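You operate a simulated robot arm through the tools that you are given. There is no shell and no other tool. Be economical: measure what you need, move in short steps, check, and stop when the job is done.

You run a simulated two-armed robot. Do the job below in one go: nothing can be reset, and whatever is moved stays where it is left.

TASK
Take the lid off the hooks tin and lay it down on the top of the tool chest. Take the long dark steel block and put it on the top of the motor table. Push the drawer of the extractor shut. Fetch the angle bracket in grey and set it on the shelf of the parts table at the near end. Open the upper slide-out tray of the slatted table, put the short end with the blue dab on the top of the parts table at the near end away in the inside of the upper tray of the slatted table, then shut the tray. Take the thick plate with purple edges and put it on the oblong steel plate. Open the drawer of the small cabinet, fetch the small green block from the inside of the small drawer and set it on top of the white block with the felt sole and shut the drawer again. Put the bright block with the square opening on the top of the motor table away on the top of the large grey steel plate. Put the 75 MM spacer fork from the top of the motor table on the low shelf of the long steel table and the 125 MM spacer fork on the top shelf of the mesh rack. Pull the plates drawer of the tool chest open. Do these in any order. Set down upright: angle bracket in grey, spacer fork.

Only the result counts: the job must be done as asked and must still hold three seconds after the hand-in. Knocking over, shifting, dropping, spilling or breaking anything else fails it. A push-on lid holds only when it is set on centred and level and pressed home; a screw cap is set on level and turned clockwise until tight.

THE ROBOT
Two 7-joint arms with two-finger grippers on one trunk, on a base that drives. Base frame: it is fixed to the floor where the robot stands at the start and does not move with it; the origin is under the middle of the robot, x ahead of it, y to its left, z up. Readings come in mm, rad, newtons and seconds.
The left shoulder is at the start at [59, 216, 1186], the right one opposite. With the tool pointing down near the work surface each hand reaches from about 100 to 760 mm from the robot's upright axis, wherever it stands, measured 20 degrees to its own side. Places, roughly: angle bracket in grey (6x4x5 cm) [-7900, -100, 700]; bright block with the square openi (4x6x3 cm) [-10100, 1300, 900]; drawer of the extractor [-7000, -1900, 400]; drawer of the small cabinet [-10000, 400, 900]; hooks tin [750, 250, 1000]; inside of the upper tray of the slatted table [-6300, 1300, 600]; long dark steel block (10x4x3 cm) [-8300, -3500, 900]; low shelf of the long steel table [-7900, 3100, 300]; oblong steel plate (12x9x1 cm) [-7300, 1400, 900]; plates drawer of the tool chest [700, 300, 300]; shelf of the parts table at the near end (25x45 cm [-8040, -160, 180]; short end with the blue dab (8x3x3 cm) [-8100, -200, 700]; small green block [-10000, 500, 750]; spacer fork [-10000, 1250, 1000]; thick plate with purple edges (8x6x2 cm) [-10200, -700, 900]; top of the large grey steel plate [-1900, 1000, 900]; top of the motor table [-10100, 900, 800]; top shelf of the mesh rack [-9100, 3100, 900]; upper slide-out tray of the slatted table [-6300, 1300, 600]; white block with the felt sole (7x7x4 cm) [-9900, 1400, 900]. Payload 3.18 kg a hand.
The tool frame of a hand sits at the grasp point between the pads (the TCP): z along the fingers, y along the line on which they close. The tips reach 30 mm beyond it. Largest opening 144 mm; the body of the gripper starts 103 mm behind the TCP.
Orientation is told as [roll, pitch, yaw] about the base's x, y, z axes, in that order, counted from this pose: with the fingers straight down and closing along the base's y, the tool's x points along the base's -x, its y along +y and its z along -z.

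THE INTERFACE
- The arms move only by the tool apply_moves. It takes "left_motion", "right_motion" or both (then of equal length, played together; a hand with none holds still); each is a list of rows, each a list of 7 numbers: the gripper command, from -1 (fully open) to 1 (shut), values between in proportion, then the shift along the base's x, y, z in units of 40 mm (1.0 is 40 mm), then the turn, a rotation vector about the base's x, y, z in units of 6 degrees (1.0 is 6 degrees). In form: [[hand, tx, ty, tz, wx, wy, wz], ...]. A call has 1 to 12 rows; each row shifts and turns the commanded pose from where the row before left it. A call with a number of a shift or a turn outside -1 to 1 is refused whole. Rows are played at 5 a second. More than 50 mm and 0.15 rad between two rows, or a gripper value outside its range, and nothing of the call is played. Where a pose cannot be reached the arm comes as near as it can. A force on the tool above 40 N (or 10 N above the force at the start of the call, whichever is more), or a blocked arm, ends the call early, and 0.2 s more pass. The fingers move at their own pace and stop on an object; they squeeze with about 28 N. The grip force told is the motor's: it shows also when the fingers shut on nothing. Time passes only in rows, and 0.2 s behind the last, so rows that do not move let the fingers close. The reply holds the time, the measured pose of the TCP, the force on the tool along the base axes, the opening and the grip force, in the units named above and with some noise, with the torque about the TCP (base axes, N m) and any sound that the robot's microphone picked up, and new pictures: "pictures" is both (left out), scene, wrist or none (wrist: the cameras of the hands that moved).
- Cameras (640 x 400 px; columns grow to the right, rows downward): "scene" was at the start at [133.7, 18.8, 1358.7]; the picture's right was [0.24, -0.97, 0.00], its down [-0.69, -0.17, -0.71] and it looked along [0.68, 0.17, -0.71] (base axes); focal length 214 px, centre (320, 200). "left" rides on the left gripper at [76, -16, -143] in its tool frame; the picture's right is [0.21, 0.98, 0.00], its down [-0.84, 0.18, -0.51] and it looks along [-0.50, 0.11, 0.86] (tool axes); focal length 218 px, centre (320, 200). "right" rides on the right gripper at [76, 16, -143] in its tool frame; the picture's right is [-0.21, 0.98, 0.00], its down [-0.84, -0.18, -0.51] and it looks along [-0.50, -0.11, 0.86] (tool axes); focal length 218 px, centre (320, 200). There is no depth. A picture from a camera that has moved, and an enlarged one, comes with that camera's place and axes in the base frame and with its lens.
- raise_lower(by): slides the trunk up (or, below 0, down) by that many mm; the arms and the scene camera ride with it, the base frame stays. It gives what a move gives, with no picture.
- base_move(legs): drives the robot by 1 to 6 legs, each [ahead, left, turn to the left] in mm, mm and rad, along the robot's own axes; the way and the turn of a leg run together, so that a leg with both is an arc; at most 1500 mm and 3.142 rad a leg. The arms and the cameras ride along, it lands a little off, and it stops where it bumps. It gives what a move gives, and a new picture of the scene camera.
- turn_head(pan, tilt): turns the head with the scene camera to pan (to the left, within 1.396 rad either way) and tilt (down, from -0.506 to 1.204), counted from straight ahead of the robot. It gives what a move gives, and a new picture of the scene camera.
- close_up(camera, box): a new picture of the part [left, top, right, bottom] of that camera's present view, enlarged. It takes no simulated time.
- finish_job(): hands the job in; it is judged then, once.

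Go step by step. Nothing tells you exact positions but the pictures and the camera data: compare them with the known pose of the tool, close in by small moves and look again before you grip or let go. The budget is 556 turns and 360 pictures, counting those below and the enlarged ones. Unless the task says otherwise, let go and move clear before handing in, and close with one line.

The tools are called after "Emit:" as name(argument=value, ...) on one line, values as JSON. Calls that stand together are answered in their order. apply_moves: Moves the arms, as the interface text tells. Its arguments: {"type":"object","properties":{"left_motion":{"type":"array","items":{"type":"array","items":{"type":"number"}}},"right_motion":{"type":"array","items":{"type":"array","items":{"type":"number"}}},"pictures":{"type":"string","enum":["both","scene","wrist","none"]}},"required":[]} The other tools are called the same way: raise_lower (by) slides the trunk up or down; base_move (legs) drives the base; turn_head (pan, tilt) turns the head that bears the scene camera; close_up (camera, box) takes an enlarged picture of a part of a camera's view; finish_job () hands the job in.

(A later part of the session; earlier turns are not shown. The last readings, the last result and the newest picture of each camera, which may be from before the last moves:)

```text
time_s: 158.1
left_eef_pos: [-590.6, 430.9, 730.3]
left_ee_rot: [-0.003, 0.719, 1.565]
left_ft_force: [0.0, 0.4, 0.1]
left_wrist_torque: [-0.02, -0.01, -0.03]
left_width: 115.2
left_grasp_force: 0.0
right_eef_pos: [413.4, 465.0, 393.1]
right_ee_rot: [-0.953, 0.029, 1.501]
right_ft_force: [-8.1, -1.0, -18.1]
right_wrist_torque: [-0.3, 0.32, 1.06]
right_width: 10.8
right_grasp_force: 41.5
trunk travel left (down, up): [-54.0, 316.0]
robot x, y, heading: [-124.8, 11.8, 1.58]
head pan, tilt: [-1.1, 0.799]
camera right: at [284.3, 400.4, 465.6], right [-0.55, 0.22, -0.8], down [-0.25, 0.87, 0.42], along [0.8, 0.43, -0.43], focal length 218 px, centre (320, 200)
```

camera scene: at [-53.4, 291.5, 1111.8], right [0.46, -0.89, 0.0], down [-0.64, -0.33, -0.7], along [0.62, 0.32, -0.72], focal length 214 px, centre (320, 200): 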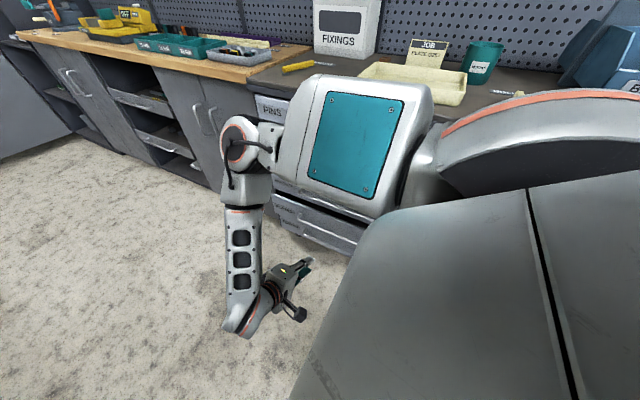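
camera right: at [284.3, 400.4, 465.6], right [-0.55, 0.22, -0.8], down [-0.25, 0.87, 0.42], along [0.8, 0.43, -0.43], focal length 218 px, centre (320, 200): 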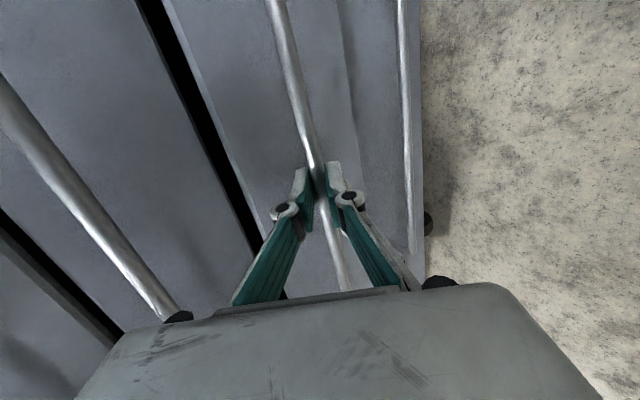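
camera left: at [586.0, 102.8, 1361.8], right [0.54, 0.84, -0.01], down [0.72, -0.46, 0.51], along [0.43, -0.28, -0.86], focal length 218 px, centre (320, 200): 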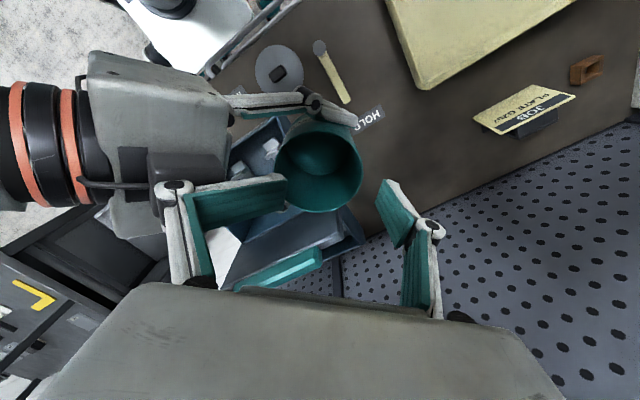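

Gripped. I lift the left hand clear, then strafe the base away from the chest to pull the drawer.

Emit:
apply_moves(left_motion=[[-0.6, 0, 0, 1, 0, 0, 0], [-0.6, 0, 0, 1, 0, 0, 0], [-0.6, 0, 0, 1, 0, 0, 0], [-0.6, 0, 0, 1, 0, 0, 0], [-0.6, 0, 0, 1, 0, 0, 0], [-0.6, 0, 0, 1, 0, 0, 0], [-0.6, 0, 0, 0, 0, 0, 0]], pictures="none")

Emit:
base_move(legs=[[0, 60, 0]])

```text
time_s: 159.7
left_eef_pos: [-589.6, 431.2, 730.2]
left_ee_rot: [-0.004, 0.719, 1.566]
left_ft_force: [-0.9, -0.3, 0.8]
left_wrist_torque: [0.0, 0.0, 0.0]
left_width: 115.2
left_grasp_force: 0.1
left hand out of reach, approached as far as the arm can: row 1, 2, 3, 4, 5, 6
right_eef_pos: [415.2, 464.8, 393.1]
right_ee_rot: [-0.956, 0.027, 1.5]
right_ft_force: [-8.8, -2.4, -25.7]
right_wrist_torque: [-0.65, 0.3, 0.43]
right_width: 11.1
right_grasp_force: 40.6
trunk travel left (down, up): [-54.0, 316.0]
robot x, y, heading: [-126.4, 9.1, 1.578]
head pan, tilt: [-1.1, 0.799]
```

```text
time_s: 161.4
left_eef_pos: [-642.4, 430.1, 738.3]
left_ee_rot: [0.035, 0.721, 1.58]
left_ft_force: [-0.1, -0.1, 0.2]
left_wrist_torque: [0.0, -0.01, 0.03]
left_width: 115.1
left_grasp_force: 0.0
right_eef_pos: [363.1, 465.5, 393.3]
right_ee_rot: [-0.951, 0.02, 1.496]
right_ft_force: [-1.5, 4.9, 3.3]
right_wrist_torque: [-1.02, -0.07, 0.3]
right_width: 11.3
right_grasp_force: 41.9
trunk travel left (down, up): [-54.0, 316.0]
robot x, y, heading: [-183.5, 10.0, 1.574]
head pan, tilt: [-1.1, 0.799]
stopped in leg 1: the force on the tool passed its limit at 42 N (the readings are from after the stop); the commanded pose is now the measured one
camera scene: at [-99.2, 288.7, 1111.9], right [0.46, -0.89, -0.01], down [-0.64, -0.33, -0.69], along [0.61, 0.32, -0.72], focal length 214 px, centre (320, 200)
```

scene: 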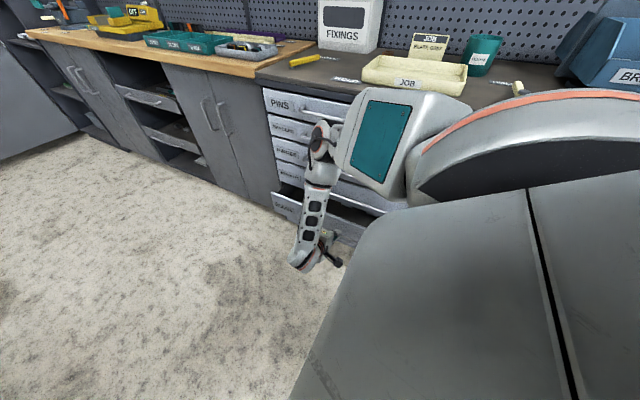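

Emit:
turn_head(pan=0.9, tilt=0.8)

```text
time_s: 163.3
left_eef_pos: [-641.8, 431.5, 740.5]
left_ee_rot: [0.033, 0.72, 1.578]
left_ft_force: [0.3, 0.1, -0.7]
left_wrist_torque: [0.02, -0.02, -0.01]
left_width: 115.1
left_grasp_force: 0.1
right_eef_pos: [364.5, 465.9, 393.6]
right_ee_rot: [-0.953, 0.018, 1.491]
right_ft_force: [-4.1, 12.7, 28.7]
right_wrist_torque: [-0.92, -0.3, 0.66]
right_width: 11.1
right_grasp_force: 41.4
trunk travel left (down, up): [-54.0, 316.0]
robot x, y, heading: [-183.1, 10.4, 1.574]
head pan, tilt: [0.901, 0.799]
camera scene: at [-233.9, 302.0, 1113.4], right [0.62, 0.79, -0.01], down [0.56, -0.44, -0.7], along [-0.56, 0.43, -0.71], focal length 214 px, centre (320, 200)
```

scene: 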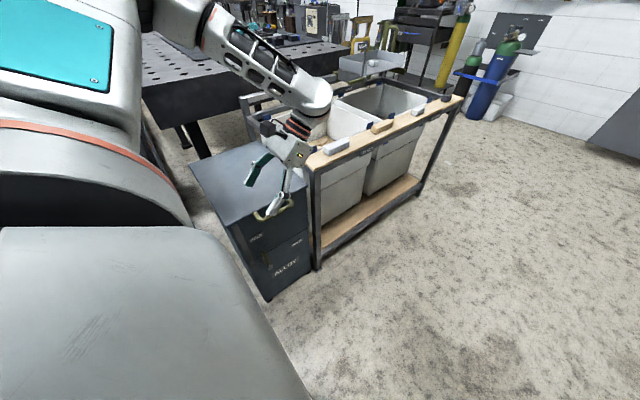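

Emit:
apply_moves(left_motion=[[-0.6, 0.5, 0, 0.5, 0, 0, 0], [-0.6, 1, 0, 0.5, 0, 0, 0], [-0.6, 1, 0, 0.5, 0, 0, 0], [-0.6, 1, 0, 0.5, 0, 0, 0], [-0.6, 0.5, -0.5, 0, 0, 0, 0], [-0.6, 0, 0, 0, 0, 0, 0]], pictures="scene")

```text
time_s: 164.7
left_eef_pos: [-630.4, 411.6, 729.3]
left_ee_rot: [0.008, 0.726, 1.567]
left_ft_force: [-0.3, -0.8, 0.4]
left_wrist_torque: [0.0, -0.02, 0.0]
left_width: 115.1
left_grasp_force: 0.1
left hand out of reach, approached as far as the arm can: row 1, 2, 3, 4
right_eef_pos: [354.9, 464.3, 393.4]
right_ee_rot: [-0.956, 0.029, 1.502]
right_ft_force: [-8.6, 18.7, -7.4]
right_wrist_torque: [-0.68, 0.13, 0.4]
right_width: 11.1
right_grasp_force: 42.0
trunk travel left (down, up): [-54.0, 316.0]
robot x, y, heading: [-186.1, 6.3, 1.577]
head pan, tilt: [0.901, 0.799]
camera scene: at [-247.3, 306.3, 1109.9], right [0.62, 0.79, 0.0], down [0.56, -0.44, -0.7], along [-0.55, 0.43, -0.72], focal length 214 px, centre (320, 200)
```

scene: 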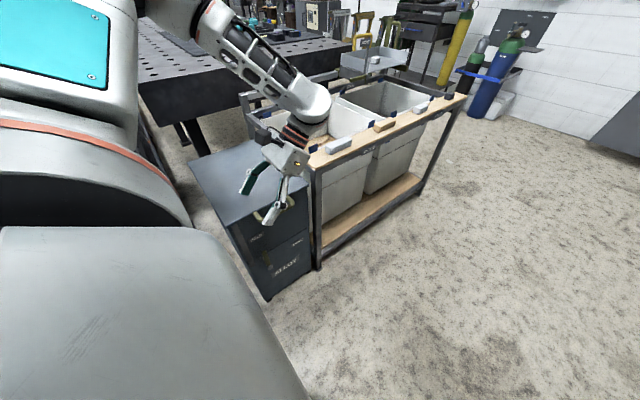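

Emit:
apply_moves(left_motion=[[-0.6, 0, -1, 0, 0, 0, 0], [-0.6, 0, -1, 0, 0, 0, 0], [-0.6, 0, -1, 0.3, 0, 0, 0], [-0.6, 0.3, -0.5, 0.7, 0, 0, 0], [-0.6, 0.3, 0, 0.7, 0, 0, 0], [-0.6, 0, 0, 0.7, 0, 0, 0], [-0.6, 0, 0, 0, 0, 0, 0]], pictures="scene")

```text
time_s: 166.1
left_eef_pos: [-605.7, 268.3, 798.1]
left_ee_rot: [0.012, 0.722, 1.564]
left_ft_force: [-0.7, -0.4, 0.4]
left_wrist_torque: [0.0, 0.03, -0.02]
left_width: 115.2
left_grasp_force: 0.0
left hand out of reach, approached as far as the arm can: row 5, 6
right_eef_pos: [359.4, 465.9, 393.3]
right_ee_rot: [-0.956, 0.03, 1.503]
right_ft_force: [0.4, 0.8, -17.8]
right_wrist_torque: [-0.26, 0.14, 1.14]
right_width: 11.2
right_grasp_force: 41.0
trunk travel left (down, up): [-54.0, 316.0]
robot x, y, heading: [-184.7, 10.5, 1.575]
head pan, tilt: [0.901, 0.799]
stopped in row 6 (right hand): the force on the tool passed its limit at 50 N (the readings are from after the stop); the commanded pose is now the measured one
camera scene: at [-244.1, 305.5, 1111.3], right [0.62, 0.79, 0.0], down [0.56, -0.44, -0.7], along [-0.55, 0.43, -0.72], focal length 214 px, centre (320, 200)
```

scene: 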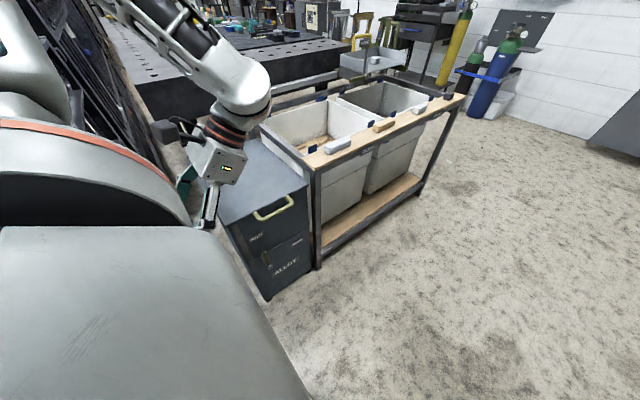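

Emit:
base_move(legs=[[0, 45, 0]])

Emit:
base_move(legs=[[0, 45, 0]])

```text
time_s: 167.1
left_eef_pos: [-652.9, 269.7, 797.2]
left_ee_rot: [0.011, 0.718, 1.564]
left_ft_force: [-1.1, -1.0, 0.1]
left_wrist_torque: [0.03, -0.02, -0.02]
left_width: 115.1
left_grasp_force: 0.1
right_eef_pos: [313.2, 465.7, 393.2]
right_ee_rot: [-0.954, 0.028, 1.5]
right_ft_force: [-8.5, -0.7, -25.0]
right_wrist_torque: [-0.81, 0.3, 0.22]
right_width: 11.0
right_grasp_force: 42.1
trunk travel left (down, up): [-54.0, 316.0]
robot x, y, heading: [-228.1, 6.7, 1.576]
head pan, tilt: [0.901, 0.799]
camera scene: at [-289.9, 305.5, 1111.1], right [0.62, 0.79, 0.0], down [0.56, -0.44, -0.7], along [-0.55, 0.43, -0.72], focal length 214 px, centre (320, 200)
```

scene: 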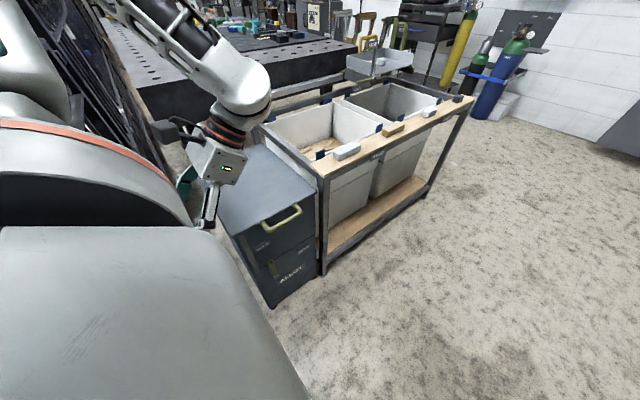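

```text
time_s: 168.2
left_eef_pos: [-679.4, 270.6, 808.6]
left_ee_rot: [0.058, 0.713, 1.587]
left_ft_force: [-0.2, -0.6, -0.4]
left_wrist_torque: [-0.02, 0.01, 0.01]
left_width: 115.3
left_grasp_force: 0.1
right_eef_pos: [287.8, 466.1, 392.9]
right_ee_rot: [-0.946, 0.021, 1.492]
right_ft_force: [-5.0, 5.4, 2.8]
right_wrist_torque: [-1.05, 0.0, 0.39]
right_width: 11.6
right_grasp_force: 41.0
trunk travel left (down, up): [-54.0, 316.0]
robot x, y, heading: [-261.7, 5.4, 1.568]
head pan, tilt: [0.901, 0.799]
stopped in leg 1: the force on the tool passed its limit at 45 N (the readings are from after the stop); the commanded pose is now the measured one
camera scene: at [-309.1, 302.3, 1114.0], right [0.62, 0.78, -0.01], down [0.55, -0.45, -0.7], along [-0.55, 0.44, -0.71], focal length 214 px, centre (320, 200)
```

scene: 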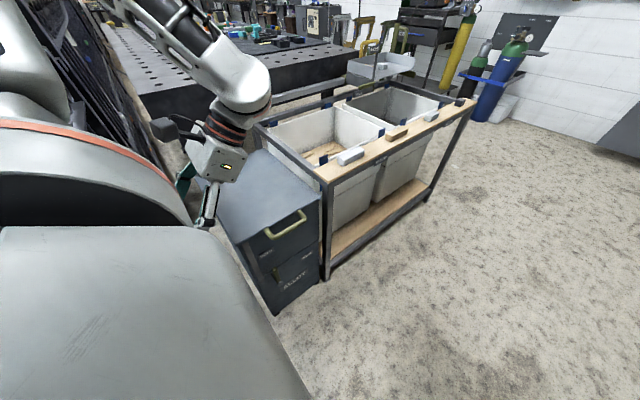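

Emit:
apply_moves(right_motion=[[1, -0.6, 0, 0, 0, 0, 0], [1, -0.8, 0, 0, 0, 0, 0], [1, -0.8, 0, 0, 0, 0, 0], [1, -0.8, 0, 0, 0, 0, 0], [1, 0, 0, 0, 0, 0, 0]], pictures="wrist")

```text
time_s: 169.4
left_eef_pos: [-679.6, 272.1, 806.1]
left_ee_rot: [0.06, 0.717, 1.592]
left_ft_force: [-0.6, 0.9, -0.4]
left_wrist_torque: [0.01, 0.02, 0.02]
left_width: 115.2
left_grasp_force: 0.1
right_eef_pos: [163.8, 465.8, 392.6]
right_ee_rot: [-0.942, 0.023, 1.497]
right_ft_force: [-3.3, 3.9, -3.4]
right_wrist_torque: [-1.01, 0.02, 0.37]
right_width: 11.3
right_grasp_force: 41.6
trunk travel left (down, up): [-54.0, 316.0]
robot x, y, heading: [-260.7, 8.4, 1.57]
head pan, tilt: [0.901, 0.799]
stopped in row 5 (right hand): the force on the tool passed its limit at 40 N (the readings are from after the stop); the commanded pose is now the measured one
camera right: at [34.7, 400.3, 466.6], right [-0.56, 0.23, -0.8], down [-0.24, 0.87, 0.43], along [0.79, 0.43, -0.43], focal length 218 px, centre (320, 200)
```

right: 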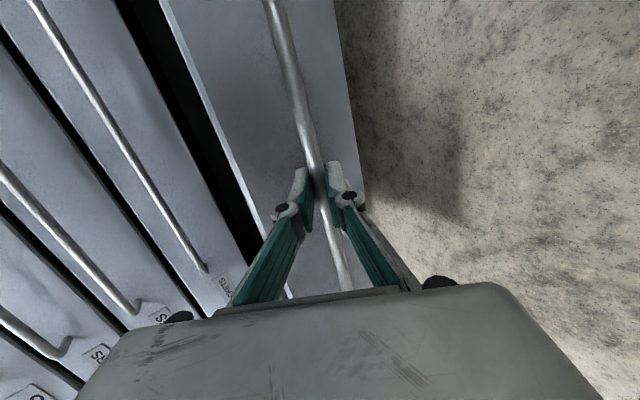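

Emit:
apply_moves(right_motion=[[1, -0.8, 0, 0, 0, 0, 0], [1, -0.8, 0, 0, 0, 0, 0], [1, 0, 0, 0, 0, 0, 0]], pictures="none")

Emit:
turn_head(pan=-1.2, tilt=0.8)

```text
time_s: 170.0
left_eef_pos: [-679.3, 271.2, 806.1]
left_ee_rot: [0.061, 0.719, 1.588]
left_ft_force: [-0.1, 0.5, -0.3]
left_wrist_torque: [-0.02, -0.01, -0.02]
left_width: 115.4
left_grasp_force: 0.1
right_eef_pos: [110.7, 464.9, 393.1]
right_ee_rot: [-0.958, 0.021, 1.491]
right_ft_force: [-2.6, 3.8, -11.2]
right_wrist_torque: [-1.02, 0.12, 0.22]
right_width: 11.7
right_grasp_force: 41.6
trunk travel left (down, up): [-54.0, 316.0]
robot x, y, heading: [-257.2, 9.3, 1.567]
head pan, tilt: [0.901, 0.799]
stopped in row 3 (right hand): the force on the tool passed its limit at 43 N (the readings are from after the stop); the commanded pose is now the measured one
```

```text
time_s: 172.0
left_eef_pos: [-678.6, 272.4, 806.0]
left_ee_rot: [0.058, 0.72, 1.588]
left_ft_force: [0.4, -0.4, -0.4]
left_wrist_torque: [0.03, 0.02, 0.0]
left_width: 115.2
left_grasp_force: 0.1
right_eef_pos: [110.4, 464.8, 395.3]
right_ee_rot: [-0.961, 0.02, 1.487]
right_ft_force: [-1.6, -1.2, -12.3]
right_wrist_torque: [-0.84, 0.16, 0.53]
right_width: 11.9
right_grasp_force: 42.4
trunk travel left (down, up): [-54.0, 316.0]
robot x, y, heading: [-258.7, 13.3, 1.568]
head pan, tilt: [-1.201, 0.799]
camera scene: at [-170.4, 283.7, 1110.6], right [0.36, -0.93, 0.0], down [-0.68, -0.26, -0.69], along [0.64, 0.25, -0.72], focal length 214 px, centre (320, 200)
```

scene: 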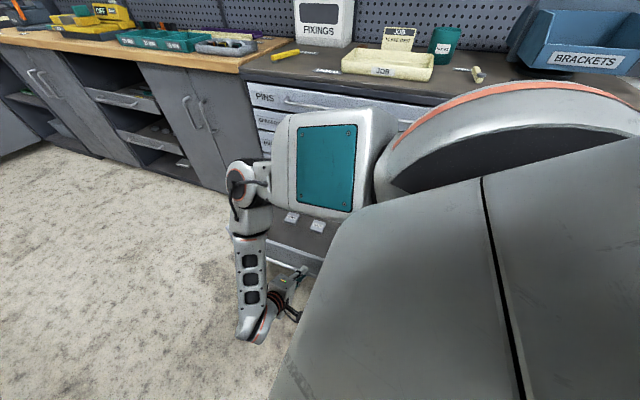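

Plates drawer is open about 320 mm. Release and back off.

Emit:
apply_moves(right_motion=[[0.5, 0, 0, 0, 0, 0, 0], [0.5, 0, 0, 0, 0, 0, 0], [0.5, -0.6, 0, 0.4, 0, 0, 0], [0.5, -0.7, 0, 0.6, 0, 0, 0], [0.5, -0.5, -0.3, 0.8, 0, 0, 0], [0.5, 0, -0.5, 0.8, 0, 0, 0], [0.5, 0, 0, 0, 0, 0, 0]], pictures="wrist")

```text
time_s: 173.6
left_eef_pos: [-679.2, 270.1, 806.1]
left_ee_rot: [0.057, 0.718, 1.586]
left_ft_force: [-0.3, -0.5, -0.2]
left_wrist_torque: [-0.05, 0.02, -0.03]
left_width: 115.1
left_grasp_force: 0.0
right_eef_pos: [38.2, 432.3, 500.6]
right_ee_rot: [-0.96, 0.017, 1.489]
right_ft_force: [0.1, 0.4, -0.4]
right_wrist_torque: [0.01, 0.01, -0.01]
right_width: 36.0
right_grasp_force: 0.0
trunk travel left (down, up): [-54.0, 316.0]
robot x, y, heading: [-256.9, 8.5, 1.565]
head pan, tilt: [-1.201, 0.799]
camera right: at [-92.2, 369.6, 570.4], right [-0.54, 0.24, -0.8], down [-0.24, 0.87, 0.42], along [0.8, 0.42, -0.42], focal length 218 px, centre (320, 200)
```

right: 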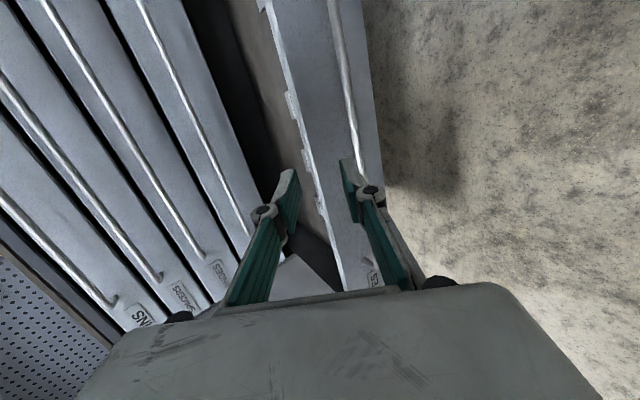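

Emit:
raise_lower(by=240)

Emit:
apply_moves(right_motion=[[0, 0, 0, 0.5, 0, 1, 0], [0, 0, 0, 0.5, 0, 1, 0], [0, 0, 0, 0.5, 0, 1, 0], [0, 0, 0, 0.5, 0, 1, 0], [0, 0, 0, 0.5, 0, 1, 0], [0, 0, 0, 0.5, 0, 1, 0], [0, 0, 0, 0, 0, 1, 0], [0, 0, 0, 0, 0, 1, 0], [0, 0, 0, 0, 0, 1, 0], [0, 0, 0, 0, 0, 0, 0]], left_motion=[[0, 0.5, 0, 0, 1, 0, 0], [0, 0.5, 0, 0, 1, 0, 0], [0, 0.5, 0, 0, 1, 0, 0], [0, 0.5, 0, 0, 1, 0, 0], [0, 0.5, 0, 0, 1, 0, 0], [0, 0.5, 0, 0, 1, 0, 0], [0, 0.5, 0, 0, 0, 0, 0], [0, 0.5, 0, 0, 0, 0, 0], [0, 0, 0, 0, 0, 0, 0], [0, 0, 0, 0, 0, 0, 0]], pictures="none")

Emit:
turn_head(pan=1.39, tilt=0.5)

```text
time_s: 176.1
left_eef_pos: [-688.2, 232.4, 1134.7]
left_ee_rot: [0.038, 0.094, 1.573]
left_ft_force: [0.2, -0.9, -0.3]
left_wrist_torque: [-0.02, -0.01, 0.03]
left_width: 115.4
left_grasp_force: 0.0
right_eef_pos: [35.6, 431.6, 742.9]
right_ee_rot: [-0.973, 0.019, 1.488]
right_ft_force: [-0.3, -0.2, 0.3]
right_wrist_torque: [0.02, -0.01, -0.01]
right_width: 36.1
right_grasp_force: 0.0
trunk travel left (down, up): [-294.0, 76.0]
robot x, y, heading: [-257.9, 9.6, 1.565]
head pan, tilt: [-1.201, 0.799]
```

```text
time_s: 178.3
left_eef_pos: [-573.2, 308.7, 1248.2]
left_ee_rot: [0.038, -0.531, 1.574]
left_ft_force: [0.0, -0.2, -0.2]
left_wrist_torque: [-0.02, -0.02, 0.01]
left_width: 72.1
left_grasp_force: 0.0
left hand out of reach, approached as far as the arm can: row 1, 2, 3, 4, 5, 6, 7
right_eef_pos: [35.0, 433.1, 862.7]
right_ee_rot: [-0.03, 0.077, 1.539]
right_ft_force: [0.3, 0.4, -0.2]
right_wrist_torque: [0.02, 0.0, 0.0]
right_width: 71.8
right_grasp_force: 0.1
trunk travel left (down, up): [-294.0, 76.0]
robot x, y, heading: [-261.8, 8.7, 1.571]
head pan, tilt: [-1.201, 0.799]
```

```text
time_s: 180.7
left_eef_pos: [-572.6, 308.6, 1248.0]
left_ee_rot: [0.036, -0.532, 1.572]
left_ft_force: [0.0, -0.4, 0.4]
left_wrist_torque: [0.01, -0.02, -0.02]
left_width: 72.0
left_grasp_force: 0.0
right_eef_pos: [35.0, 433.1, 863.5]
right_ee_rot: [-0.028, 0.079, 1.535]
right_ft_force: [-0.8, -0.2, -0.5]
right_wrist_torque: [0.0, 0.04, 0.02]
right_width: 71.8
right_grasp_force: 0.1
trunk travel left (down, up): [-294.0, 76.0]
robot x, y, heading: [-259.8, 6.9, 1.568]
head pan, tilt: [1.389, 0.499]
camera scene: at [-347.7, 70.0, 1412.0], right [0.18, 0.98, 0.0], down [0.47, -0.09, -0.88], along [-0.86, 0.16, -0.48], focal length 214 px, centre (320, 200)
```

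scene: 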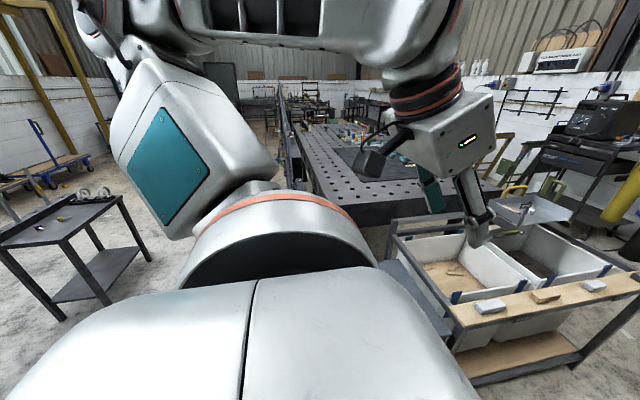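

Drawer done. Now I'll back out to the corridor (y≈-450) and turn to face -x.

Emit:
apply_moves(left_motion=[[0, 0.3, -0.5, 0, -1, 0, 0], [0, 0.3, -0.5, 0, -1, 0, 0], [0, 0.3, -0.5, 0, -1, 0, 0], [0, 0.3, 0, 0, -1, 0, 0], [0, 0, 0, 0, -1, 0, 0], [0, 0, 0, 0, 0, 0, 0]], pictures="none")

Emit:
base_move(legs=[[-450, 0, 0], [0, 0, 1.57]])

Emit:
turn_head(pan=0, tilt=0.4)

```text
time_s: 182.1
left_eef_pos: [-634.1, 348.1, 1186.2]
left_ee_rot: [0.041, -0.015, 1.574]
left_ft_force: [0.6, 0.1, 0.3]
left_wrist_torque: [0.07, 0.07, 0.0]
left_width: 71.9
left_grasp_force: 0.1
left hand out of reach, approached as far as the arm can: row 1, 2, 3, 4, 5
right_eef_pos: [36.1, 432.5, 862.6]
right_ee_rot: [-0.029, 0.077, 1.536]
right_ft_force: [0.3, -0.6, 0.9]
right_wrist_torque: [0.02, 0.02, 0.02]
right_width: 72.1
right_grasp_force: 0.0
trunk travel left (down, up): [-294.0, 76.0]
robot x, y, heading: [-257.9, 7.3, 1.567]
head pan, tilt: [1.389, 0.499]
```

```text
time_s: 188.6
left_eef_pos: [-600.3, -825.1, 1185.3]
left_ee_rot: [0.039, -0.014, -3.134]
left_ft_force: [0.0, 0.1, -0.1]
left_wrist_torque: [-0.03, -0.02, -0.03]
left_width: 71.9
left_grasp_force: 0.1
right_eef_pos: [-685.4, -154.2, 862.6]
right_ee_rot: [-0.03, 0.078, 3.111]
right_ft_force: [-0.3, 0.4, 0.3]
right_wrist_torque: [-0.01, 0.01, 0.02]
right_width: 72.2
right_grasp_force: 0.1
trunk travel left (down, up): [-294.0, 76.0]
robot x, y, heading: [-259.6, -444.4, -3.139]
head pan, tilt: [1.389, 0.499]
camera scene: at [-320.7, -536.4, 1412.0], right [-0.98, 0.18, 0.0], down [0.09, 0.47, -0.88], along [-0.16, -0.86, -0.48], focal length 214 px, centre (320, 200)
```

scene: 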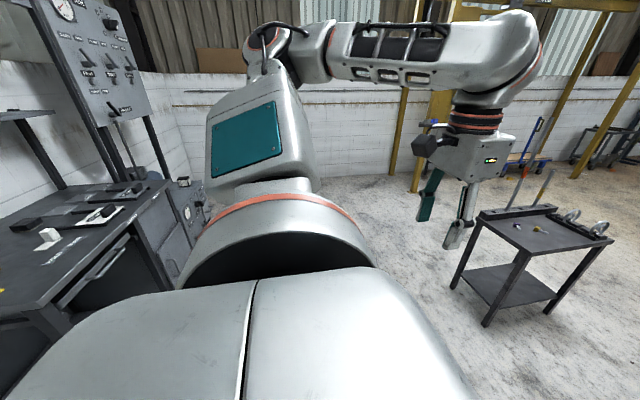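

```text
time_s: 190.2
left_eef_pos: [-599.8, -823.5, 1184.9]
left_ee_rot: [0.04, -0.014, -3.135]
left_ft_force: [0.1, 0.6, 0.2]
left_wrist_torque: [0.02, 0.01, -0.02]
left_width: 71.9
left_grasp_force: 0.1
right_eef_pos: [-686.9, -153.5, 861.5]
right_ee_rot: [-0.031, 0.079, 3.111]
right_ft_force: [0.0, -0.8, 0.0]
right_wrist_torque: [0.01, -0.02, 0.01]
right_width: 71.9
right_grasp_force: 0.1
trunk travel left (down, up): [-294.0, 76.0]
robot x, y, heading: [-258.3, -448.9, -3.14]
head pan, tilt: [0.0, 0.4]
camera scene: at [-397.2, -447.1, 1421.1], right [0.0, 1.0, 0.0], down [0.39, 0.0, -0.92], along [-0.92, 0.0, -0.39], focal length 214 px, centre (320, 200)
```

scene: 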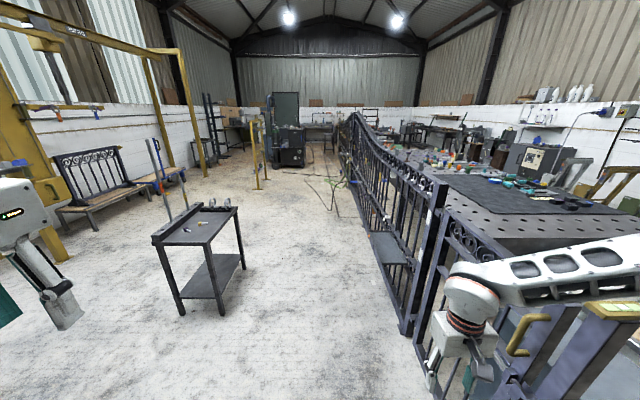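

Emit:
close_up(camera="scene", box=[180, 90, 460, 265])

```text
2.29 times, centred on (320, 178) of scene
camera zoom: at [-397.2, -447.1, 1421.1], right [0.0, 1.0, 0.0], down [0.39, 0.0, -0.92], along [-0.92, 0.0, -0.39], focal length 490 px, centre (320, 251)
```

zoom: 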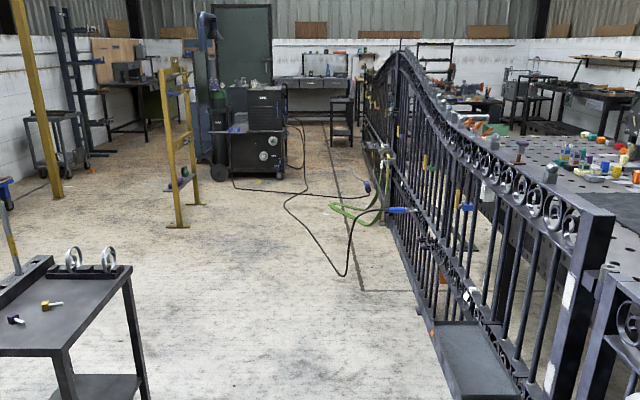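

Emit:
base_move(legs=[[700, 130, 0], [1500, 30, 0], [600, 0, 0]])

```text
refused: leg 2 is longer than a leg can be; nothing moved
```

Emit:
base_move(legs=[[700, 130, 0], [1450, 30, 0], [600, 0, 0]])

```text
time_s: 203.8
left_eef_pos: [-3348.0, -996.2, 1184.5]
left_ee_rot: [0.041, -0.014, -3.134]
left_ft_force: [0.2, -0.6, -0.1]
left_wrist_torque: [-0.01, -0.02, -0.02]
left_width: 72.1
left_grasp_force: 0.0
right_eef_pos: [-3433.3, -326.5, 862.7]
right_ee_rot: [-0.031, 0.078, 3.112]
right_ft_force: [-0.5, -0.9, -0.2]
right_wrist_torque: [0.01, 0.03, -0.05]
right_width: 71.9
right_grasp_force: 0.0
trunk travel left (down, up): [-294.0, 76.0]
robot x, y, heading: [-3005.8, -614.9, -3.139]
head pan, tilt: [0.0, 0.4]
camera scene: at [-3145.0, -619.0, 1421.1], right [0.0, 1.0, 0.0], down [0.39, 0.0, -0.92], along [-0.92, 0.0, -0.39], focal length 214 px, centre (320, 200)
```

scene: 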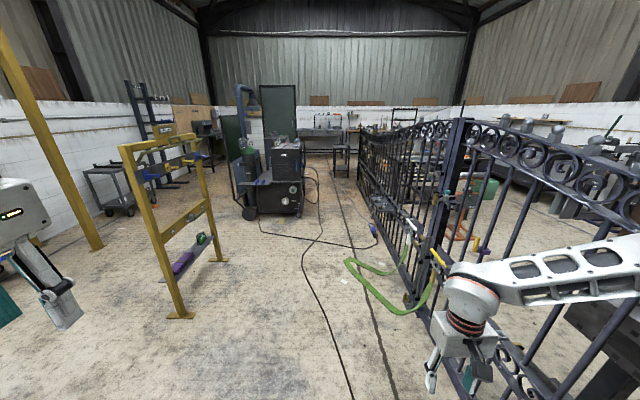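

Emit:
base_move(legs=[[500, 450, 0], [1300, 0, 0]])

Emit:
close_up(camera="scene", box=[120, 60, 420, 260])

```text
time_s: 214.4
left_eef_pos: [-5147.8, -1447.6, 1184.6]
left_ee_rot: [0.042, -0.015, -3.137]
left_ft_force: [-0.2, -0.6, 0.0]
left_wrist_torque: [0.02, 0.01, 0.0]
left_width: 72.4
left_grasp_force: 0.0
right_eef_pos: [-5232.7, -775.6, 862.5]
right_ee_rot: [-0.029, 0.076, 3.108]
right_ft_force: [0.4, 0.4, 0.7]
right_wrist_torque: [-0.01, -0.02, -0.04]
right_width: 72.0
right_grasp_force: 0.2
trunk travel left (down, up): [-294.0, 76.0]
robot x, y, heading: [-4806.3, -1067.9, 3.144]
head pan, tilt: [0.0, 0.4]
camera scene: at [-4944.5, -1070.6, 1421.1], right [0.0, 1.0, 0.0], down [0.39, 0.0, -0.92], along [-0.92, 0.0, -0.39], focal length 214 px, centre (320, 200)
```

scene: 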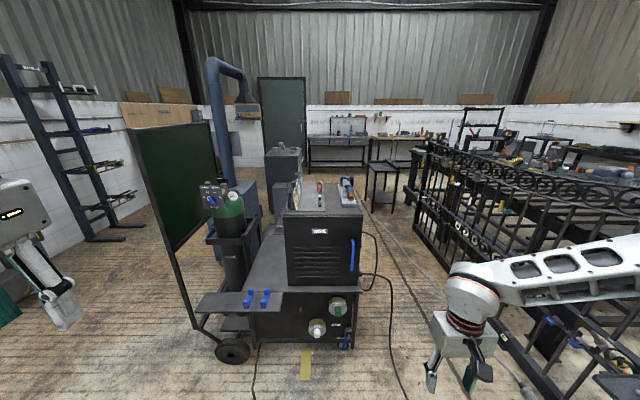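

```text
2.00 times, centred on (270, 160) of scene
camera zoom: at [-4944.5, -1070.6, 1421.1], right [0.0, 1.0, 0.0], down [0.39, 0.0, -0.92], along [-0.92, 0.0, -0.39], focal length 429 px, centre (420, 280)
```

zoom: 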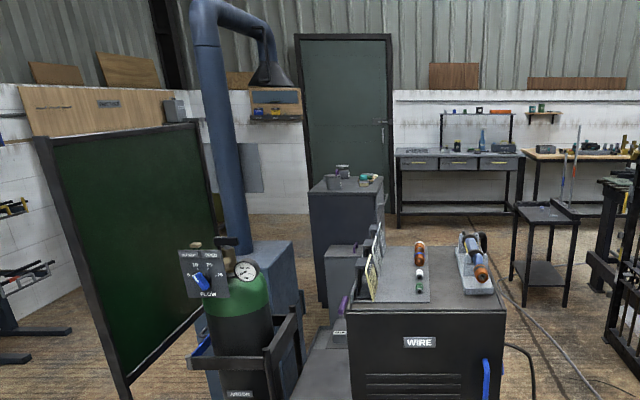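

Emit:
apply_moves(right_motion=[[0, 0, 0, 1, 0, 0, 0], [0, 0, 0, 1, 0, 0, 0], [0, 0, 0, 1, 0, 0, 0], [0, 0, 0, 1, 0, 0, 0], [0, 0, 0, 1, 0, 0, 0], [0, 0, 0, 1, 0, 0, 0], [0, 0, 0, 1, 0, 0, 0], [0, 0, -1, 0, 0, 0, 0], [0, 0, -1, 0, 0, 0, 0], [0, 0, -1, 0, 0, 0, 0]], left_motion=[[0, -0.5, 0.5, 0, 0, 0, 0], [0, -0.5, 0.5, 0, 0, 0, 0], [0, -0.5, 0.5, 0, 0, 0, 0], [0, 0, 0.5, 0, 0, 0, 0], [0, 0, 0.5, 0, 0, 0, 0], [0, 0, 0.5, 0, 0, 0, 0], [0, 0, 0.5, 0, 0, 0, 0], [0, 0, 0, 0, 0, 0, 0], [0, 0, 0, 0, 0, 0, 0], [0, 0, 0, 0, 0, 0, 0]], pictures="scene")

```text
time_s: 216.6
left_eef_pos: [-5207.6, -1309.9, 1184.7]
left_ee_rot: [0.038, -0.013, -3.136]
left_ft_force: [0.3, -0.6, -0.8]
left_wrist_torque: [0.06, -0.02, 0.01]
left_width: 72.0
left_grasp_force: 0.1
right_eef_pos: [-5232.1, -898.0, 1142.7]
right_ee_rot: [-0.031, 0.077, 3.109]
right_ft_force: [-0.4, -0.7, -0.7]
right_wrist_torque: [0.06, 0.0, 0.05]
right_width: 72.0
right_grasp_force: 0.0
trunk travel left (down, up): [-294.0, 76.0]
robot x, y, heading: [-4808.1, -1068.6, 3.145]
head pan, tilt: [0.0, 0.4]
camera scene: at [-4944.8, -1072.5, 1421.0], right [0.0, 1.0, 0.0], down [0.39, 0.0, -0.92], along [-0.92, 0.0, -0.39], focal length 214 px, centre (320, 200)
```

scene: 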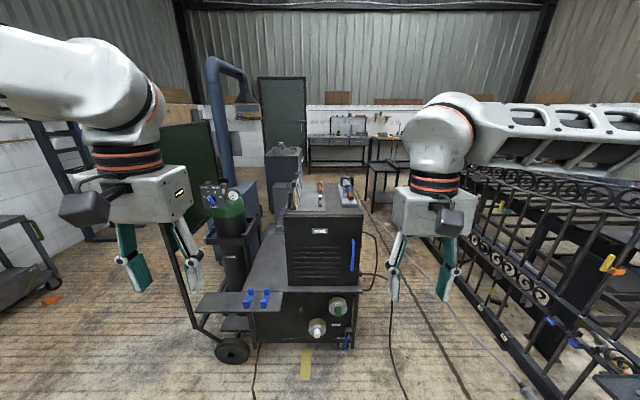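

Emit:
base_move(legs=[[0, -710, 0], [1300, 0, 0]])

Emit:
turn_head(pan=0.9, tilt=0.5)

```text
time_s: 222.7
left_eef_pos: [-5205.6, -634.0, 1185.6]
left_ee_rot: [0.039, -0.016, -3.139]
left_ft_force: [0.4, -0.3, 0.3]
left_wrist_torque: [-0.01, 0.02, 0.04]
left_width: 72.2
left_grasp_force: 0.0
right_eef_pos: [-5229.5, -223.5, 1143.5]
right_ee_rot: [-0.033, 0.077, 3.113]
right_ft_force: [0.7, 0.4, -0.3]
right_wrist_torque: [0.0, -0.01, 0.01]
right_width: 72.0
right_grasp_force: 0.0
trunk travel left (down, up): [-294.0, 76.0]
robot x, y, heading: [-4804.0, -390.1, -3.137]
head pan, tilt: [0.0, 0.4]
stopped in leg 1: the robot was blocked; the commanded pose is now the measured one
camera scene: at [-4942.5, -396.2, 1421.4], right [0.0, 1.0, 0.0], down [0.39, 0.0, -0.92], along [-0.92, 0.0, -0.39], focal length 214 px, centre (320, 200)
```

scene: 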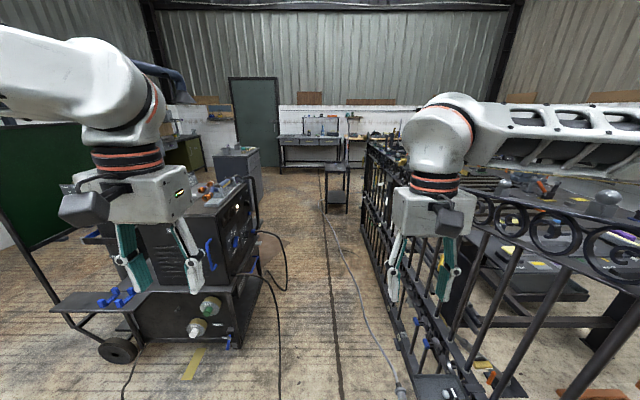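

```text
time_s: 223.8
left_eef_pos: [-5205.1, -633.0, 1186.9]
left_ee_rot: [0.037, -0.015, -3.14]
left_ft_force: [1.1, 0.2, 0.2]
left_wrist_torque: [-0.02, 0.0, -0.01]
left_width: 72.3
left_grasp_force: 0.1
right_eef_pos: [-5230.2, -222.4, 1142.7]
right_ee_rot: [-0.033, 0.076, 3.113]
right_ft_force: [-0.3, 0.7, -0.3]
right_wrist_torque: [0.03, 0.0, 0.0]
right_width: 71.8
right_grasp_force: 0.0
trunk travel left (down, up): [-294.0, 76.0]
robot x, y, heading: [-4806.7, -389.8, 3.144]
head pan, tilt: [0.901, 0.499]
camera scene: at [-4906.8, -467.7, 1411.9], right [-0.78, 0.62, 0.0], down [0.3, 0.38, -0.88], along [-0.55, -0.69, -0.48], focal length 214 px, centre (320, 200)
```

scene: 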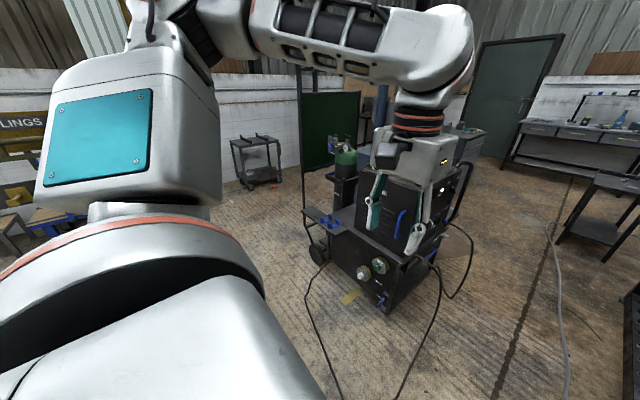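

Emit:
base_move(legs=[[0, 70, 0], [1450, 0, 0]])

```text
time_s: 232.0
left_eef_pos: [-6657.6, -703.5, 1186.3]
left_ee_rot: [0.04, -0.015, -3.134]
left_ft_force: [-0.2, -0.5, -0.4]
left_wrist_torque: [-0.01, 0.02, 0.01]
left_width: 72.0
left_grasp_force: 0.1
right_eef_pos: [-6683.9, -294.2, 1143.5]
right_ee_rot: [-0.028, 0.078, 3.115]
right_ft_force: [-0.4, 0.3, -0.7]
right_wrist_torque: [0.01, 0.0, -0.01]
right_width: 72.0
right_grasp_force: 0.0
trunk travel left (down, up): [-294.0, 76.0]
robot x, y, heading: [-6259.2, -463.1, -3.136]
head pan, tilt: [0.901, 0.499]
camera scene: at [-6360.4, -536.7, 1412.0], right [-0.79, 0.62, 0.0], down [0.3, 0.38, -0.88], along [-0.54, -0.69, -0.48], focal length 214 px, centre (320, 200)
```

scene: 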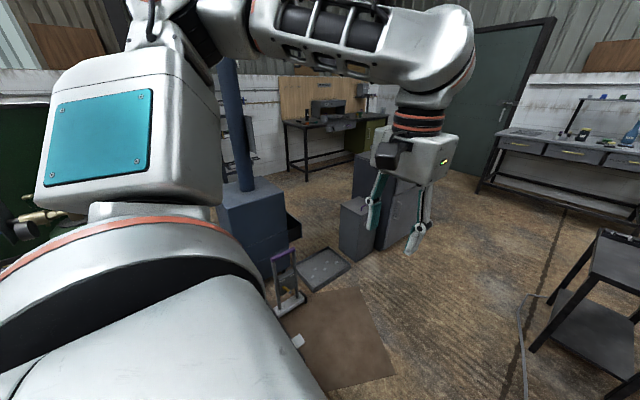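

Emit:
close_up(camera="scene", box=[200, 150, 440, 330])

```text
2.22 times, centred on (320, 240) of scene
camera zoom: at [-6360.4, -536.7, 1412.0], right [-0.79, 0.62, 0.0], down [0.3, 0.38, -0.88], along [-0.54, -0.69, -0.48], focal length 477 px, centre (320, 111)
```

zoom: 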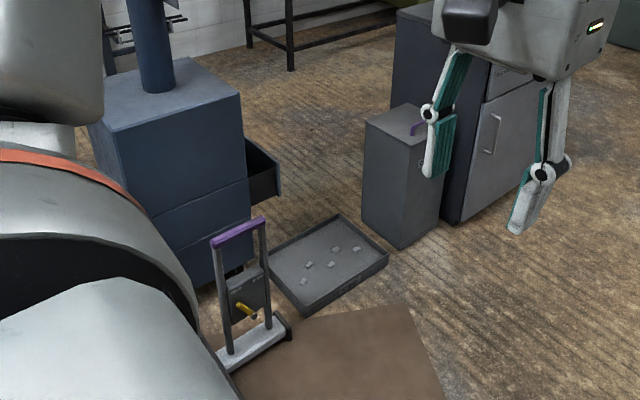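

Emit:
turn_head(pan=0.35, tilt=0.45)

Emit:
turn_head(pan=-0.6, tilt=0.45)

```text
time_s: 232.9
left_eef_pos: [-6658.2, -704.2, 1185.1]
left_ee_rot: [0.04, -0.013, -3.135]
left_ft_force: [-0.2, 0.2, -0.2]
left_wrist_torque: [-0.03, -0.03, 0.01]
left_width: 72.0
left_grasp_force: 0.0
right_eef_pos: [-6684.2, -294.3, 1142.9]
right_ee_rot: [-0.029, 0.079, 3.117]
right_ft_force: [0.2, -0.2, -0.2]
right_wrist_torque: [0.02, -0.01, 0.02]
right_width: 72.1
right_grasp_force: 0.1
trunk travel left (down, up): [-294.0, 76.0]
robot x, y, heading: [-6262.4, -462.3, -3.14]
head pan, tilt: [0.351, 0.45]
camera scene: at [-6390.1, -497.2, 1416.5], right [-0.35, 0.94, 0.0], down [0.41, 0.15, -0.9], along [-0.84, -0.31, -0.44], focal length 214 px, centre (320, 200)
```

scene: 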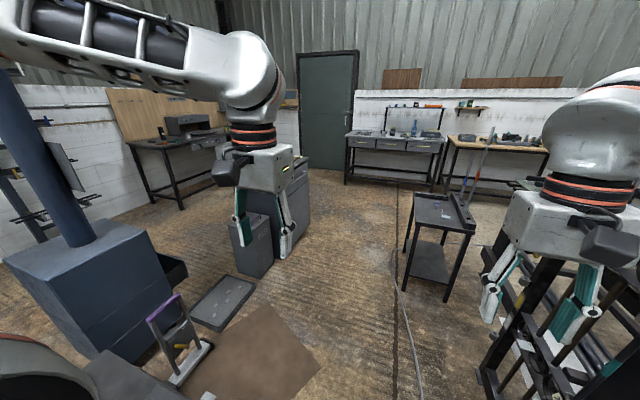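

```text
time_s: 234.2
left_eef_pos: [-6658.1, -703.1, 1186.3]
left_ee_rot: [0.042, -0.014, -3.134]
left_ft_force: [-1.4, 0.6, -0.2]
left_wrist_torque: [-0.03, 0.03, 0.01]
left_width: 72.1
left_grasp_force: 0.0
right_eef_pos: [-6683.2, -294.0, 1142.3]
right_ee_rot: [-0.028, 0.078, 3.115]
right_ft_force: [0.3, 0.2, -0.6]
right_wrist_torque: [0.02, 0.01, 0.0]
right_width: 72.0
right_grasp_force: 0.1
trunk travel left (down, up): [-294.0, 76.0]
robot x, y, heading: [-6260.1, -465.7, -3.141]
head pan, tilt: [-0.6, 0.45]
camera scene: at [-6380.0, -413.7, 1416.5], right [0.56, 0.83, 0.0], down [0.36, -0.24, -0.9], along [-0.75, 0.51, -0.44], focal length 214 px, centre (320, 200)
```

scene: 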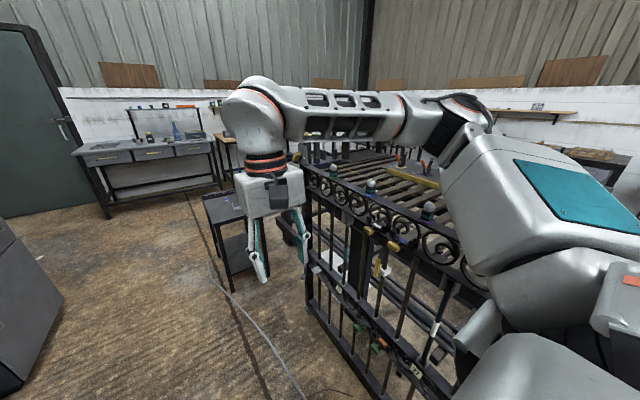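

Emit:
base_move(legs=[[1190, 335, 0]])

Emit:
turn_head(pan=1.2, tilt=0.55)

```text
time_s: 240.4
left_eef_pos: [-7852.2, -1038.4, 1185.1]
left_ee_rot: [0.04, -0.014, -3.139]
left_ft_force: [-0.7, -1.4, 0.3]
left_wrist_torque: [-0.01, -0.03, -0.01]
left_width: 72.0
left_grasp_force: 0.3
right_eef_pos: [-7875.4, -628.5, 1142.3]
right_ee_rot: [-0.03, 0.078, 3.111]
right_ft_force: [0.4, -0.3, 0.5]
right_wrist_torque: [0.01, -0.02, 0.01]
right_width: 72.0
right_grasp_force: 0.1
trunk travel left (down, up): [-294.0, 76.0]
robot x, y, heading: [-7456.2, -800.4, 3.136]
head pan, tilt: [-0.6, 0.45]
camera scene: at [-7572.4, -750.1, 1416.5], right [0.57, 0.82, 0.0], down [0.36, -0.25, -0.9], along [-0.74, 0.51, -0.44], focal length 214 px, centre (320, 200)
```

scene: 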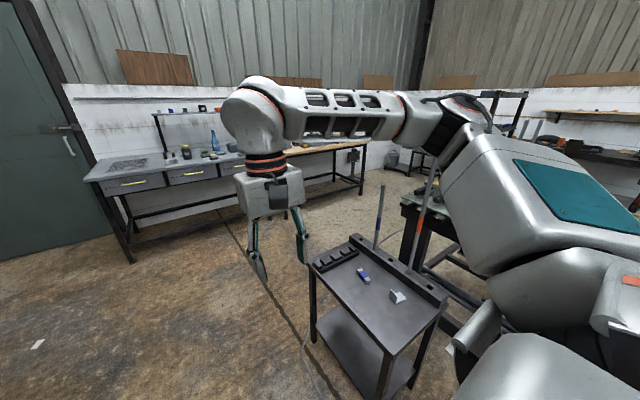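

```text
time_s: 242.2
left_eef_pos: [-7852.4, -1038.7, 1185.8]
left_ee_rot: [0.038, -0.017, -3.141]
left_ft_force: [0.7, -0.3, -0.7]
left_wrist_torque: [0.01, 0.02, 0.02]
left_width: 72.0
left_grasp_force: 0.0
right_eef_pos: [-7874.9, -628.1, 1143.9]
right_ee_rot: [-0.029, 0.077, 3.112]
right_ft_force: [-0.3, -0.1, 0.4]
right_wrist_torque: [-0.01, -0.03, 0.03]
right_width: 72.2
right_grasp_force: 0.1
trunk travel left (down, up): [-294.0, 76.0]
robot x, y, heading: [-7454.0, -803.1, 3.136]
head pan, tilt: [1.201, 0.55]
camera scene: at [-7529.2, -885.8, 1407.4], right [-0.93, 0.36, 0.0], down [0.19, 0.49, -0.85], along [-0.31, -0.79, -0.52], focal length 214 px, centre (320, 200)
```

scene: 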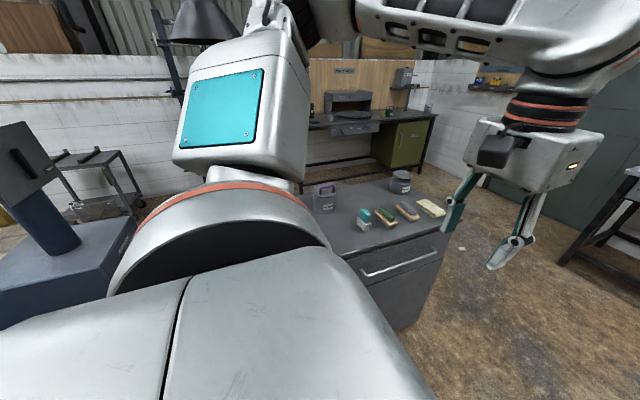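

Emit:
base_move(legs=[[0, 0, 1.575]])

Emit:
turn_head(pan=0.3, tilt=0.7)

```text
time_s: 246.5
left_eef_pos: [-7204.9, -1196.8, 1185.2]
left_ee_rot: [0.041, -0.016, -1.546]
left_ft_force: [0.2, 0.6, -0.4]
left_wrist_torque: [0.0, 0.02, 0.01]
left_width: 71.8
left_grasp_force: 0.1
right_eef_pos: [-7614.1, -1230.4, 1142.8]
right_ee_rot: [-0.029, 0.079, -1.579]
right_ft_force: [0.5, 0.2, -0.3]
right_wrist_torque: [0.01, -0.01, 0.02]
right_width: 72.1
right_grasp_force: 0.1
trunk travel left (down, up): [-294.0, 76.0]
robot x, y, heading: [-7451.7, -802.8, -1.547]
head pan, tilt: [1.201, 0.55]
camera scene: at [-7365.6, -878.1, 1407.4], right [-0.34, -0.94, 0.0], down [-0.49, 0.18, -0.85], along [0.8, -0.29, -0.52], focal length 214 px, centre (320, 200)
```

scene: 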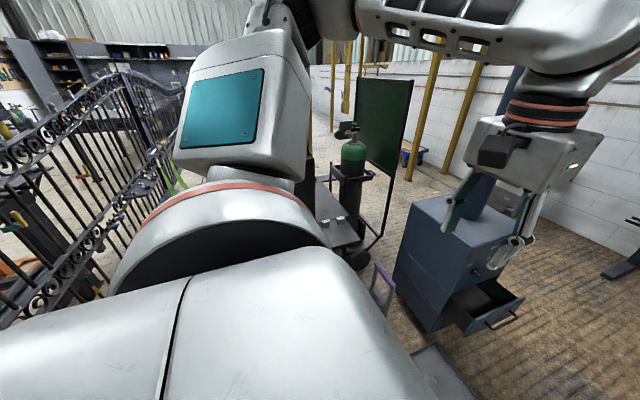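

```text
time_s: 247.7
left_eef_pos: [-7204.3, -1196.9, 1186.1]
left_ee_rot: [0.039, -0.016, -1.545]
left_ft_force: [0.4, -0.5, 0.3]
left_wrist_torque: [-0.01, 0.0, 0.01]
left_width: 72.0
left_grasp_force: 0.0
right_eef_pos: [-7613.6, -1229.1, 1141.8]
right_ee_rot: [-0.029, 0.077, -1.578]
right_ft_force: [0.9, -0.4, 0.4]
right_wrist_torque: [-0.01, 0.0, -0.01]
right_width: 72.2
right_grasp_force: 0.1
trunk travel left (down, up): [-294.0, 76.0]
robot x, y, heading: [-7448.8, -802.3, -1.547]
head pan, tilt: [0.3, 0.7]
camera scene: at [-7423.2, -928.1, 1394.3], right [-0.95, -0.32, 0.0], down [-0.2, 0.61, -0.77], along [0.24, -0.73, -0.64], focal length 214 px, centre (320, 200)
```

scene: 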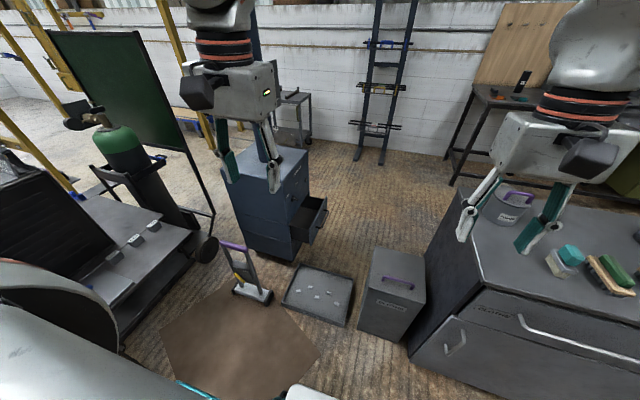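

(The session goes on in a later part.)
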